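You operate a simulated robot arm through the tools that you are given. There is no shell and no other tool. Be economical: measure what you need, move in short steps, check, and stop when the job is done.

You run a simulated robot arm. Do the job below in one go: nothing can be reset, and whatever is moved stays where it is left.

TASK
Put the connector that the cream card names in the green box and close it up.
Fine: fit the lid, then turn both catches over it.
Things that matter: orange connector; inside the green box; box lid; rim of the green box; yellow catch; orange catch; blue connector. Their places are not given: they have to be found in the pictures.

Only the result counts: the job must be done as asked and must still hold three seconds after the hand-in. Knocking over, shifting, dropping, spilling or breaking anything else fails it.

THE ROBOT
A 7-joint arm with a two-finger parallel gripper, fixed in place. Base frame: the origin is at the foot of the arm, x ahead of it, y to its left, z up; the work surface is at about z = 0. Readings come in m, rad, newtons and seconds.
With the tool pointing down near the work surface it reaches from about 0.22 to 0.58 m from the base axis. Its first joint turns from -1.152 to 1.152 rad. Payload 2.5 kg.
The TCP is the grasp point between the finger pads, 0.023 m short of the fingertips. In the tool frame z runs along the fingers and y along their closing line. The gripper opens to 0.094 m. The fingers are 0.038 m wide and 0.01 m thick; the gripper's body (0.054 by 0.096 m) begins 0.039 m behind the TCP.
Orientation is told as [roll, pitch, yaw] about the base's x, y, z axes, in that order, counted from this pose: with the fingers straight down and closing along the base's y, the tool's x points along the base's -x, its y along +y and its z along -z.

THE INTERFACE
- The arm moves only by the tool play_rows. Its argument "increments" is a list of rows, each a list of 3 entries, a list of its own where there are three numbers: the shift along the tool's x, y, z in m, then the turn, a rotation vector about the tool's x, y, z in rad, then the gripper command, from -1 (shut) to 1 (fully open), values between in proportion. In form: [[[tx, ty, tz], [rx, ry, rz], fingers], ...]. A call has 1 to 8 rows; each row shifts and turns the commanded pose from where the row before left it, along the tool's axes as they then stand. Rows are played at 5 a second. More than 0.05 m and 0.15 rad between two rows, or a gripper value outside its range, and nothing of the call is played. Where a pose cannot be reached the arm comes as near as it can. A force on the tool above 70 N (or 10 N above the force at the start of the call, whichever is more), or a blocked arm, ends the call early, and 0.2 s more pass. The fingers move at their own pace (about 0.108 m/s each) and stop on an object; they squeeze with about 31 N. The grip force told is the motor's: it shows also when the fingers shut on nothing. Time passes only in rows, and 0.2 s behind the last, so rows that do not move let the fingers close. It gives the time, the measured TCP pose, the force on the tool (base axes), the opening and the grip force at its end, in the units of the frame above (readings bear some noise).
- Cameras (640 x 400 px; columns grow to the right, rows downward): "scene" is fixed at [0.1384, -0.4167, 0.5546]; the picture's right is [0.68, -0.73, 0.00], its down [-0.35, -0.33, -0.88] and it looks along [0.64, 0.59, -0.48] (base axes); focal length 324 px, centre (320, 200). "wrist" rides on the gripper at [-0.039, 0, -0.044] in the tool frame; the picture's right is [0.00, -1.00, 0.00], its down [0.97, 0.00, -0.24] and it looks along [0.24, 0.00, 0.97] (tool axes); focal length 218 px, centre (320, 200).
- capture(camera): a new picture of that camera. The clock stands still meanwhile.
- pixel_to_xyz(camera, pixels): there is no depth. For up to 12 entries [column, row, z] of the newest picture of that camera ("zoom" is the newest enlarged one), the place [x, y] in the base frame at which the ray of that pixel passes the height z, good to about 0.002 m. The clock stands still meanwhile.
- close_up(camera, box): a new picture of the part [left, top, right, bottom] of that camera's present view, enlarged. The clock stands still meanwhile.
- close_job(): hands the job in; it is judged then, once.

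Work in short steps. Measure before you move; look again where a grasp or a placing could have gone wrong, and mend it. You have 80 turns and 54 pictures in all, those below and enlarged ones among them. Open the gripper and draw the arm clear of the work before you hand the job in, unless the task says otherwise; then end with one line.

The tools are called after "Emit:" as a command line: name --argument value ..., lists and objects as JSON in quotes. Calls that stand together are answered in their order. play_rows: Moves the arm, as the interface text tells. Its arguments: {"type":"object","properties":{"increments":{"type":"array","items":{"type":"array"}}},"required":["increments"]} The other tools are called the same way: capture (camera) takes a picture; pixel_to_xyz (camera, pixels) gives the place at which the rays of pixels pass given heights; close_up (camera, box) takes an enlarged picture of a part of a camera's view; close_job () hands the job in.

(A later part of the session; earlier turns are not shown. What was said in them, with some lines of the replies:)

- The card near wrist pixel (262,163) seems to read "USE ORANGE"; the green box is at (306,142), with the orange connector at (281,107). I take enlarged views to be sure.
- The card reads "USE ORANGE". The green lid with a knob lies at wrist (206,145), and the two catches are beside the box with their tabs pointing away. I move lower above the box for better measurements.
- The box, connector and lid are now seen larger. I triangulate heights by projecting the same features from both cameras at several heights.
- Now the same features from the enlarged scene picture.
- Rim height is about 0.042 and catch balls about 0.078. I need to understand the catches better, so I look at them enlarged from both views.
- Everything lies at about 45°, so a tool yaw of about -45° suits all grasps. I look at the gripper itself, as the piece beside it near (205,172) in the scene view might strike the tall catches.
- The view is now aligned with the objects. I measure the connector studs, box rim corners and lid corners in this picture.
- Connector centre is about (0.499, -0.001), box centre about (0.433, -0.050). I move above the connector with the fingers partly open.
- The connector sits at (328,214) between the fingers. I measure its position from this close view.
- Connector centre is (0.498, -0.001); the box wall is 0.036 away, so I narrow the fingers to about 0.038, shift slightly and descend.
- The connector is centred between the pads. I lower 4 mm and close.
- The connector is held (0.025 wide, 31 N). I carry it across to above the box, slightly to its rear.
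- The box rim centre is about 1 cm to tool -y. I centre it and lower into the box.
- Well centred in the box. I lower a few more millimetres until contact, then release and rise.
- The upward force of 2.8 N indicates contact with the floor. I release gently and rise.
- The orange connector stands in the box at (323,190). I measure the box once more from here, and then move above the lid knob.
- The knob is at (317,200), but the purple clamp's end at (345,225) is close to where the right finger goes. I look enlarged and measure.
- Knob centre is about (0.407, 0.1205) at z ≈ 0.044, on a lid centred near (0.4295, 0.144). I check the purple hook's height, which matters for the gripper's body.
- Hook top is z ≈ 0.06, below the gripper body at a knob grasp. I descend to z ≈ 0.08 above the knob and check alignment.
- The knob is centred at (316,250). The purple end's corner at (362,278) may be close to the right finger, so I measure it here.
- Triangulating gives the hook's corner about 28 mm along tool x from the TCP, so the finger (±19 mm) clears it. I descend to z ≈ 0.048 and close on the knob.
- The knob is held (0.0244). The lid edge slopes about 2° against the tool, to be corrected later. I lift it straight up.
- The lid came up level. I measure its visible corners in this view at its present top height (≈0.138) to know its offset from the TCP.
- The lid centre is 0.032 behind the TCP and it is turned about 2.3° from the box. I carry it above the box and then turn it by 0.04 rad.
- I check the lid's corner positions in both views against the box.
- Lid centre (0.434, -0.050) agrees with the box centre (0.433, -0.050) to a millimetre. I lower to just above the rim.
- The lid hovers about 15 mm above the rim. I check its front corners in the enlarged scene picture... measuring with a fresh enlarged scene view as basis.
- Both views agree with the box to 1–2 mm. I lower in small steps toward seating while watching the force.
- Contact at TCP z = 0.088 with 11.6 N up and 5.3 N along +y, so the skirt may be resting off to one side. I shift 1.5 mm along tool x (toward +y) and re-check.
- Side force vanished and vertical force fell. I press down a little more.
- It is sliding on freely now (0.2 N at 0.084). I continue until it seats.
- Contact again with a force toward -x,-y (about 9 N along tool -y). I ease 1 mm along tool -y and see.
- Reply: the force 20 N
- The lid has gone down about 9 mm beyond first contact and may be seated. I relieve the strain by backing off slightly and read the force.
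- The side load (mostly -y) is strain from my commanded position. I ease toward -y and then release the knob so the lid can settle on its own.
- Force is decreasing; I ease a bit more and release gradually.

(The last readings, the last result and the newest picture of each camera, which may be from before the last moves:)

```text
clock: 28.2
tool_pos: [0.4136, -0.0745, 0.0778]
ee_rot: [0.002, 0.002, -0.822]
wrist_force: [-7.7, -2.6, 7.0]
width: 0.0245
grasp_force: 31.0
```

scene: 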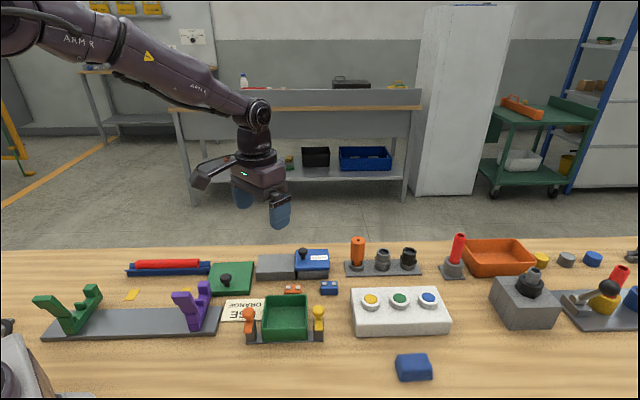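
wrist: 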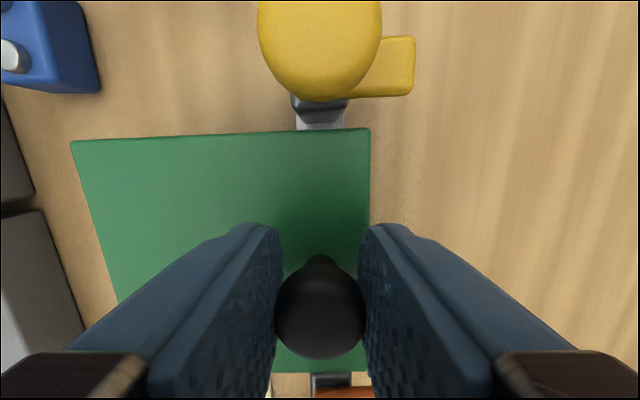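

Now nearly unstrained. I open the fingers and rise clear.

Emit:
play_rows --increments '[[[0, 0, 0], [0, 0, 0], -0.3], [[0, 0, 0], [0, 0, 0], 0], [[0, 0, 0], [0, 0, 0], 0], [[0, 0, -0.02], [0, 0, 0], 0], [[0, 0, -0.04], [0, 0, 0], 0], [[0, 0, -0.04], [0, 0, 0], 0], [[0, 0, 0], [0, 0, 0], 0]]'

Emit:
close_up --camera "scene" --box '[220, 260, 340, 350]'

Emit:
capture --camera "wrist"

```text
clock: 29.8
tool_pos: [0.414, -0.0751, 0.1786]
ee_rot: [0.0, -0.001, -0.826]
wrist_force: [1.0, -0.1, 0.4]
width: 0.047
grasp_force: 0.1
```

```text
4.44 times, centred on (280, 305) of scene
```

zoom: 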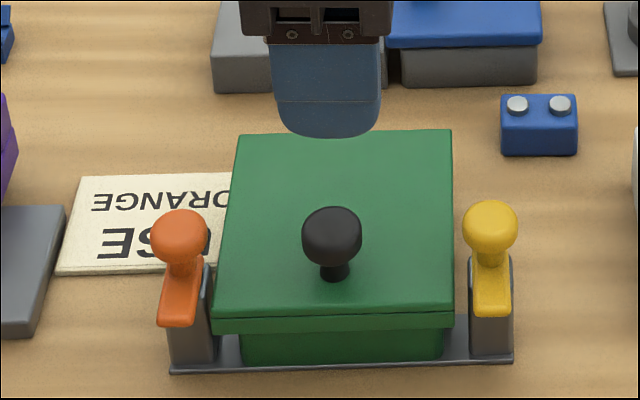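

```text
15 pictures are left
```

wrist: 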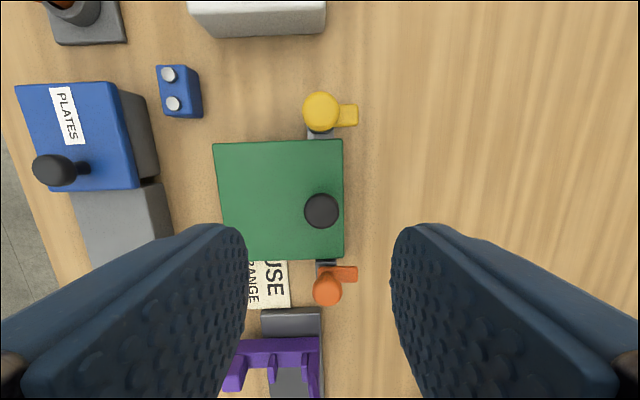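

The lid looks seated. I check that it is level by triangulating its top corners.

Emit:
pixel_to_xyz --camera "zoom" --pixels '[[237, 135, 0.049], [451, 130, 0.049], [453, 313, 0.049], [215, 318, 0.049], [237, 135, 0.055], [451, 130, 0.055], [332, 225, 0.075], [182, 310, 0.055], [490, 300, 0.055]]'

Emit:
pixel_to_xyz --camera "wrist" --pixels '[[213, 145, 0.049], [342, 139, 0.049], [343, 259, 0.049], [222, 262, 0.049], [321, 211, 0.075], [321, 110, 0.078], [350, 115, 0.06], [327, 289, 0.078], [350, 273, 0.06], [357, 115, 0.06], [357, 273, 0.06]]'

```text
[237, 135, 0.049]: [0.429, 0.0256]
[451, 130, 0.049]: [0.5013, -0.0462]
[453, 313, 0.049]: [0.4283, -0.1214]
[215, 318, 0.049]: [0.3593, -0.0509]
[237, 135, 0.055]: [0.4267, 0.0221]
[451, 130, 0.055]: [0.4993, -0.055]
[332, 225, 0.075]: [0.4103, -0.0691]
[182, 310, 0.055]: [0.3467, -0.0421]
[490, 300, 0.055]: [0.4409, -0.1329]
```

```text
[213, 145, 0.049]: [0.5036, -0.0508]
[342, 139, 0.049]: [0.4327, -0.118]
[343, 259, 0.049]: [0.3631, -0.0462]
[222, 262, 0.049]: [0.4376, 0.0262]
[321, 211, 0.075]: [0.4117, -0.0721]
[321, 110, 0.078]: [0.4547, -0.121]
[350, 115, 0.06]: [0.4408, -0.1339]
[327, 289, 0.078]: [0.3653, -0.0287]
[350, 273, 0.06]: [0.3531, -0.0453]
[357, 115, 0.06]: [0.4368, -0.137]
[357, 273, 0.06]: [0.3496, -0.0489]
```

Front of lid is about 0.047 and rear about 0.05. I press lightly with shut fingers on the lid's middle-rear to make sure it is fully down.

Emit:
play_rows --increments '[[[0.004, 0.037, 0], [0, 0, 0], -1], [[0, 0, 0.04], [0, 0, 0], -1], [[0, 0, 0.04], [0, 0, 0], -1], [[0, 0, 0.018], [0, 0, 0], -1], [[0, 0, 0], [0, 0, 0], -1]]'

```text
clock: 31.0
tool_pos: [0.4394, -0.048, 0.0808]
ee_rot: [0.001, 0.0, -0.824]
wrist_force: [0.4, -0.2, 0.2]
width: 0.0002
grasp_force: 31.0
```

Emit:
play_rows --increments '[[[0, 0, 0.004], [0, 0, 0], -1], [[0, 0, 0.003], [0, 0, 0], -1], [[0, 0, 0.002], [0, 0, 0], -1], [[0, 0, 0.002], [0, 0, 0], -1], [[0, 0, 0], [0, 0, 0], -1]]'

```text
clock: 32.2
tool_pos: [0.4391, -0.0481, 0.07]
ee_rot: [0.0, 0.0, -0.826]
wrist_force: [-0.5, 0.2, -0.9]
width: 0.0001
grasp_force: 31.0
```

No contact yet at 0.070; I go on down gently.

Emit:
play_rows --increments '[[[0, 0, 0.002], [0, 0, 0], -1], [[0, 0, 0.002], [0, 0, 0], -1], [[0, 0, 0.002], [0, 0, 0], -1], [[0, 0, 0], [0, 0, 0], -1]]'

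```text
clock: 33.1
tool_pos: [0.4395, -0.0485, 0.0694]
ee_rot: [0.002, 0.0, -0.826]
wrist_force: [-4.9, 0.2, 10.5]
width: 0.0
grasp_force: 30.8
stopped in row 4: the force on the tool passed its limit (the readings are from after the stop); the commanded pose is now the measured one
```

Firm contact at 0.069 (lid top ≈ 0.046) without further sinking: the lid is seated. Next the orange catch: its ball is at about (0.365, -0.0265, 0.078); I rise, straighten the yaw and move above it with fingers open.

Emit:
play_rows --increments '[[[0, 0, -0.03], [0, 0, 0], -1], [[0, 0, -0.04], [0, 0, 0], -1], [[0, 0, 0], [0, 0, -0.041], 0], [[0.034, -0.0185, 0], [0, 0, 0], 0], [[0.034, -0.0185, 0], [0, 0, 0], 0], [[0, 0, 0], [0, 0, 0], 0], [[0, 0, 0], [0, 0, 0], 0]]'

Emit:
capture --camera "wrist"

```text
clock: 34.7
tool_pos: [0.3635, -0.0267, 0.1379]
ee_rot: [0.002, 0.0, -0.784]
wrist_force: [-0.1, 0.0, 0.2]
width: 0.0472
grasp_force: 0.1
```

```text
14 pictures are left
```

wrist: 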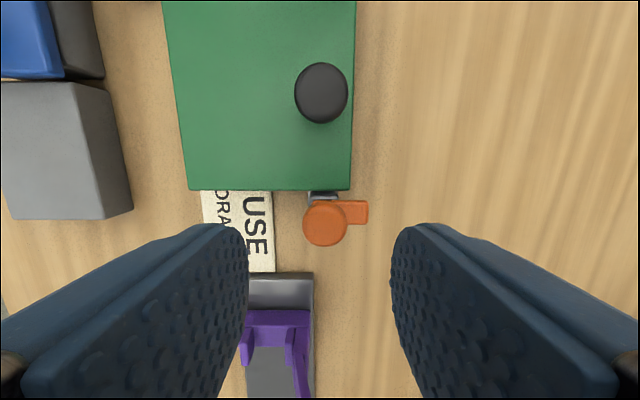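

The orange ball appears at (325,223). I measure it and its tab.

Emit:
pixel_to_xyz --camera "wrist" --pixels '[[325, 223, 0.078], [325, 223, 0.083], [366, 213, 0.058], [320, 92, 0.075]]'

Emit:
close_up --camera "wrist" --box '[270, 160, 400, 270]'

```text
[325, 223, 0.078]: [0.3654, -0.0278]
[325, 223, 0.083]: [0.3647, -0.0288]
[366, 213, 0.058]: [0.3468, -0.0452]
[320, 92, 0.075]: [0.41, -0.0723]
```

```text
3.64 times, centred on (335, 215) of wrist
```

zoom: 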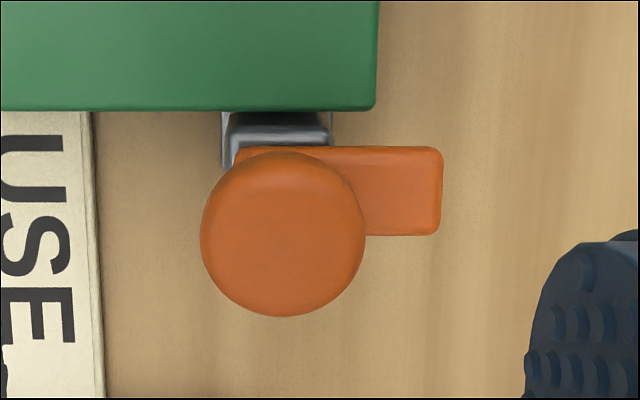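

Ball centre about (0.365, -0.028). I descend to z ≈ 0.086 so tips stay above the tab and the lid.

Emit:
play_rows --increments '[[[-0.0015, -0.001, 0.02], [0, 0, 0], 0], [[0, 0, 0.02], [0, 0, 0], 0], [[0, 0, 0.011], [0, 0, 0], 0], [[0, 0, 0], [0, 0, 0], 0]]'

Emit:
capture --camera "wrist"

Emit:
close_up --camera "scene" --box '[220, 260, 340, 350]'

```text
clock: 35.7
tool_pos: [0.3642, -0.0269, 0.089]
ee_rot: [0.001, 0.003, -0.783]
wrist_force: [0.6, -0.1, 0.3]
width: 0.0472
grasp_force: 0.1
```

```text
12 pictures are left
```

wrist: 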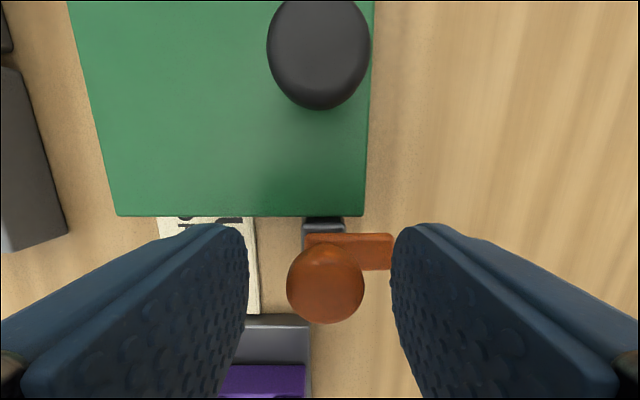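

```text
4.44 times, centred on (280, 305) of scene
```

zoom: 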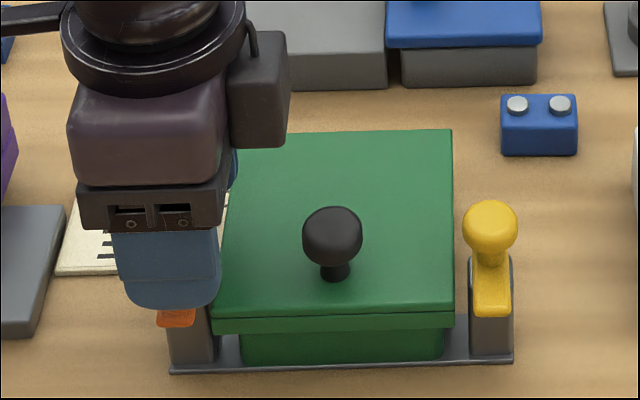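

The ball is between the fingers at (325,284). I lower 3 mm, grip and start turning counter-clockwise (tool rz negative).

Emit:
play_rows --increments '[[[0, -0.001, 0.003], [0, 0, 0], 0], [[0, 0, 0], [0, 0, 0], -1], [[0, 0, 0], [0, 0, 0], -1], [[0, 0, 0], [0, 0, 0], -1], [[0, 0, 0], [0, 0, -0.14], -1], [[0, 0, 0], [0, 0, -0.14], -1], [[0, 0, 0], [0, 0, -0.14], -1], [[0, 0, 0], [0, 0, 0], -1]]'

Emit:
close_up --camera "scene" --box '[220, 260, 340, 350]'

```text
clock: 37.5
tool_pos: [0.3639, -0.0274, 0.0833]
ee_rot: [0.002, 0.004, -0.358]
wrist_force: [-15.2, 11.2, 26.3]
width: 0.0235
grasp_force: 44.8
```

```text
4.44 times, centred on (280, 305) of scene
```

zoom: 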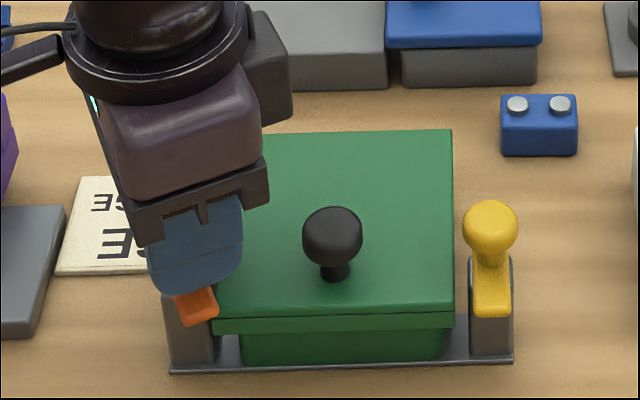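

The tab follows the gripper. Upward force is 26 N, so I ease 1 mm up and go on turning.

Emit:
play_rows --increments '[[[0, 0, -0.001], [0, 0, 0], -1], [[0, 0, 0], [0, 0, -0.14], -1], [[0, 0, 0], [0, 0, -0.14], -1], [[0, 0, 0], [0, 0, -0.14], -1], [[0, 0, 0], [0, 0, 0], -1]]'

```text
clock: 38.7
tool_pos: [0.3632, -0.026, 0.0847]
ee_rot: [0.005, 0.001, 0.063]
wrist_force: [0.0, 27.5, -23.9]
width: 0.0235
grasp_force: 44.8
```

Forces reversed in z (-24 N) and 27 N along +y; I ease half a millimetre down and 0.7 mm toward +y, then continue.

Emit:
play_rows --increments '[[[0, 0.0007, 0.0005], [0, 0, 0], -1], [[0, 0, 0], [0, 0, -0.14], -1], [[0, 0, 0], [0, 0, -0.14], -1], [[0, 0, 0], [0, 0, 0], -1]]'

Emit:
close_up --camera "scene" --box '[220, 260, 340, 350]'

```text
clock: 39.7
tool_pos: [0.3637, -0.0241, 0.0844]
ee_rot: [0.005, -0.001, 0.343]
wrist_force: [-7.6, 29.2, -12.4]
width: 0.0235
grasp_force: 45.0
```

```text
4.44 times, centred on (280, 305) of scene
```

zoom: 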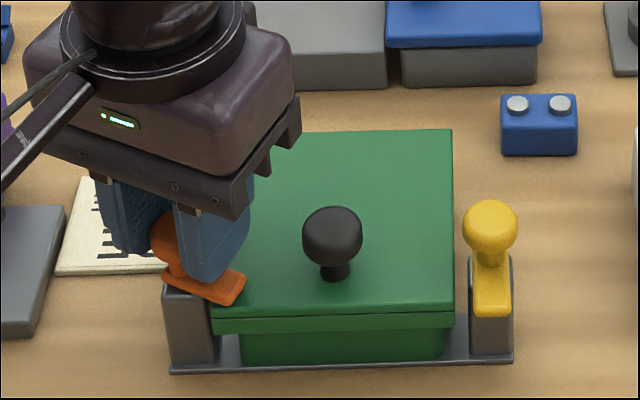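

The tab is now swinging over the lid, 1.13 rad done. I finish the remaining 0.45 rad, easing slightly toward +y.

Emit:
play_rows --increments '[[[0, 0.0008, 0.0003], [0, 0, 0], -1], [[0, 0, 0], [0, 0, -0.14], -1], [[0, 0, 0], [0, 0, -0.14], -1], [[0, 0, 0], [0, 0, -0.14], -1], [[0, 0, 0], [0, 0, -0.03], -1], [[0, 0, 0], [0, 0, 0], -1]]'

```text
clock: 41.1
tool_pos: [0.3631, -0.0258, 0.0846]
ee_rot: [0.004, -0.003, 0.792]
wrist_force: [-19.3, 28.4, 17.5]
width: 0.0236
grasp_force: 45.7
```

Full quarter turn reached. I relieve the side strain, release and rise.

Emit:
play_rows --increments '[[[0, 0.001, -0.0003], [0, 0, 0], -1], [[0, 0, 0], [0, 0, 0], -0.3], [[0, 0, 0], [0, 0, 0], 0], [[0, 0, -0.02], [0, 0, 0], 0], [[0, 0, -0.035], [0, 0, 0], 0], [[0, 0, 0], [0, 0, 0], 0]]'

Emit:
close_up --camera "scene" --box '[220, 260, 340, 350]'

```text
clock: 42.5
tool_pos: [0.3615, -0.0276, 0.1401]
ee_rot: [0.0, -0.003, 0.785]
wrist_force: [-0.4, -0.4, 0.2]
width: 0.0469
grasp_force: 0.0
```

```text
4.44 times, centred on (280, 305) of scene
```

zoom: 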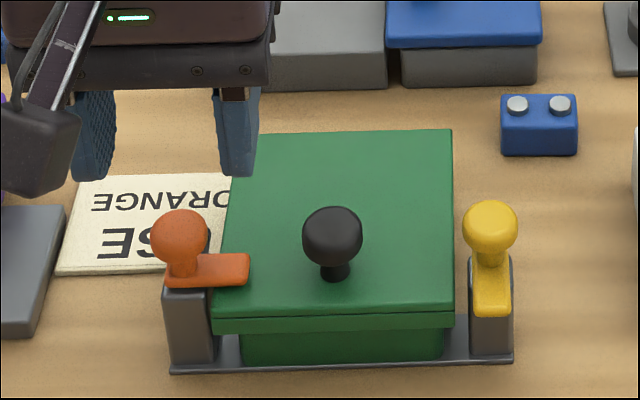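

The orange catch lies over the lid. Now I move above the yellow catch at about (0.456, -0.1195), with closing line along the catch line.

Emit:
play_rows --increments '[[[-0.0006, -0.044, 0], [0, 0, 0], 0], [[-0.0006, -0.044, 0], [0, 0, 0], 0], [[-0.0006, -0.0438, 0], [0, 0, 0], 0], [[0, 0, 0], [0, 0, 0], 0], [[0, 0, 0], [0, 0, 0], 0]]'

Emit:
capture --camera "wrist"

```text
clock: 43.7
tool_pos: [0.4565, -0.118, 0.1361]
ee_rot: [0.001, 0.0, 0.786]
wrist_force: [0.5, -0.4, 0.5]
width: 0.0471
grasp_force: 0.1
```

```text
7 pictures are left
```

wrist: 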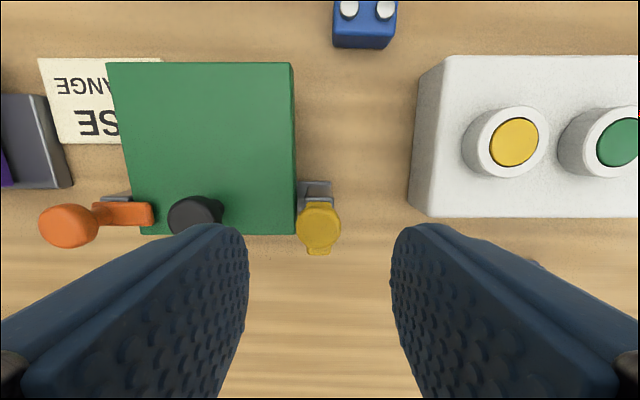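

The yellow ball is centred at (319,226). I descend to z ≈ 0.085, grip, and start turning clockwise (rz positive).

Emit:
play_rows --increments '[[[0, 0, 0.02], [0, 0, 0], 0], [[0, 0, 0.02], [0, 0, 0], 0], [[0, 0, 0.011], [0, 0, 0], 0], [[0, 0, 0], [0, 0, 0], 0], [[0, 0, 0], [0, 0, 0], -1], [[0, 0, 0], [0, 0, 0], -1], [[0, 0, 0], [0, 0, 0], -1]]'

```text
clock: 45.3
tool_pos: [0.455, -0.1169, 0.0867]
ee_rot: [0.002, 0.001, 0.786]
wrist_force: [-4.1, 1.9, 0.3]
width: 0.0232
grasp_force: 45.0
```

Ball gripped with little strain (4 N). I turn the first 0.56 rad.

Emit:
play_rows --increments '[[[0, 0, 0], [0, 0, 0.14], -1], [[0, 0, 0], [0, 0, 0.14], -1], [[0, 0, 0], [0, 0, 0.14], -1], [[0, 0, 0], [0, 0, 0.14], -1], [[0, 0, 0], [0, 0, 0], -1]]'

```text
clock: 46.5
tool_pos: [0.4564, -0.1192, 0.0871]
ee_rot: [0.001, 0.002, 0.225]
wrist_force: [0.2, -3.9, -18.0]
width: 0.0235
grasp_force: 45.2
```

Going well; z force is -18 N, so I ease 0.4 mm down and continue.

Emit:
play_rows --increments '[[[0, 0, 0.0005], [0, 0, 0.14], -1], [[0, 0, 0], [0, 0, 0.14], -1], [[0, 0, 0], [0, 0, 0.14], -1], [[0, 0, 0], [0, 0, 0.14], -1], [[0, 0, 0], [0, 0, 0], -1]]'

Emit:
close_up --camera "scene" --box '[220, 260, 340, 350]'

```text
clock: 47.7
tool_pos: [0.4578, -0.1199, 0.0868]
ee_rot: [0.0, 0.002, -0.337]
wrist_force: [1.3, -15.6, -29.3]
width: 0.0235
grasp_force: 45.3
```

```text
4.44 times, centred on (280, 305) of scene
```

zoom: 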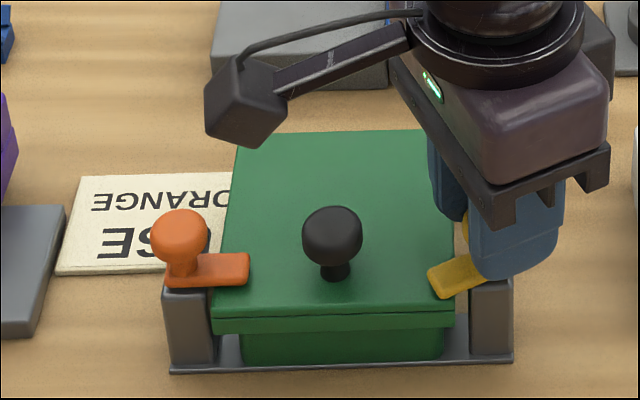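

The yellow tab swings over the lid; 0.45 rad remain. I ease down 0.8 mm and slightly toward -y, and finish.

Emit:
play_rows --increments '[[[0, -0.0005, 0.0008], [0, 0, 0], -1], [[0, 0, 0], [0, 0, 0.14], -1], [[0, 0, 0], [0, 0, 0.14], -1], [[0, 0, 0], [0, 0, 0.14], -1], [[0, 0, 0], [0, 0, 0.035], -1], [[0, 0, 0], [0, 0, 0], -1]]'

```text
clock: 49.1
tool_pos: [0.4553, -0.121, 0.0871]
ee_rot: [-0.004, 0.004, -0.792]
wrist_force: [-31.8, -12.4, 21.2]
width: 0.0233
grasp_force: 44.9
```

Quarter turn done. I relieve the strain, release and rise well clear.

Emit:
play_rows --increments '[[[0, -0.001, -0.0004], [0, 0, 0], -1], [[0, 0, 0], [0, 0, 0], -0.3], [[0, 0, 0], [0, 0, 0], 0], [[0, 0, -0.02], [0, 0, 0], 0], [[0, 0, -0.04], [0, 0, 0], 0.5], [[0, 0, -0.05], [0, 0, 0], 1], [[0, 0, -0.05], [0, 0, 0], 1], [[0, 0, 0], [0, 0, 0], 1]]'

Emit:
close_up --camera "scene" --box '[220, 260, 340, 350]'

Emit:
capture --camera "wrist"

Emit:
capture --camera "scene"

```text
clock: 50.9
tool_pos: [0.461, -0.121, 0.2508]
ee_rot: [0.002, 0.003, -0.789]
wrist_force: [-0.2, 0.3, -0.1]
width: 0.0941
grasp_force: 0.0
```

```text
4.44 times, centred on (280, 305) of scene
```

zoom: 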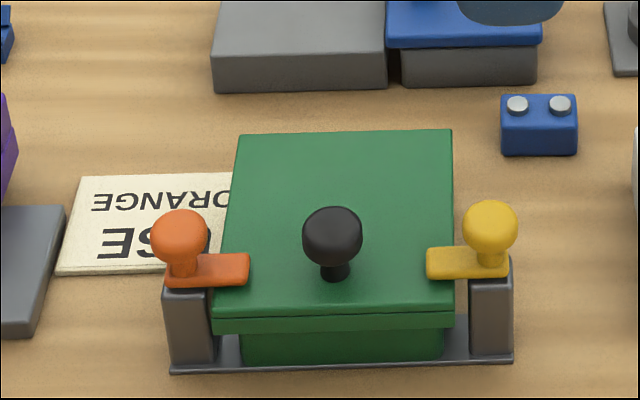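

```text
4 pictures are left
```

wrist: 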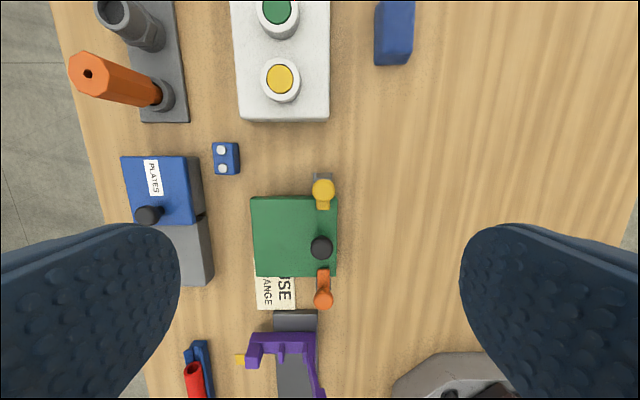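

```text
3 pictures are left
```

scene: 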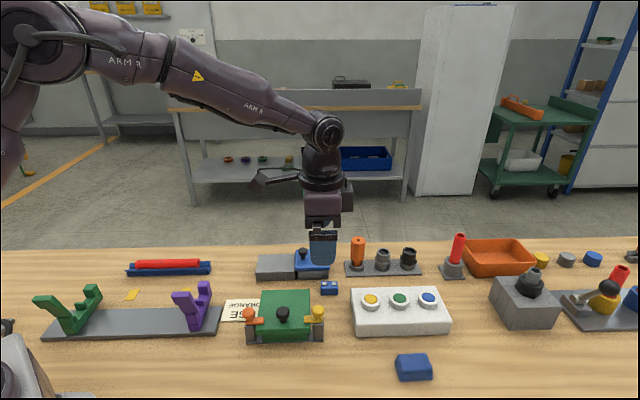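

The pictures show the lid seated, both catches turned over it, nothing else moved, and the open gripper well clear, so I hand the job in.

Emit:
close_job

```text
The job is handed in.
```

The orange connector named by the card is in the green box, the lid is fitted, both catches are turned over it, and the job is handed in.
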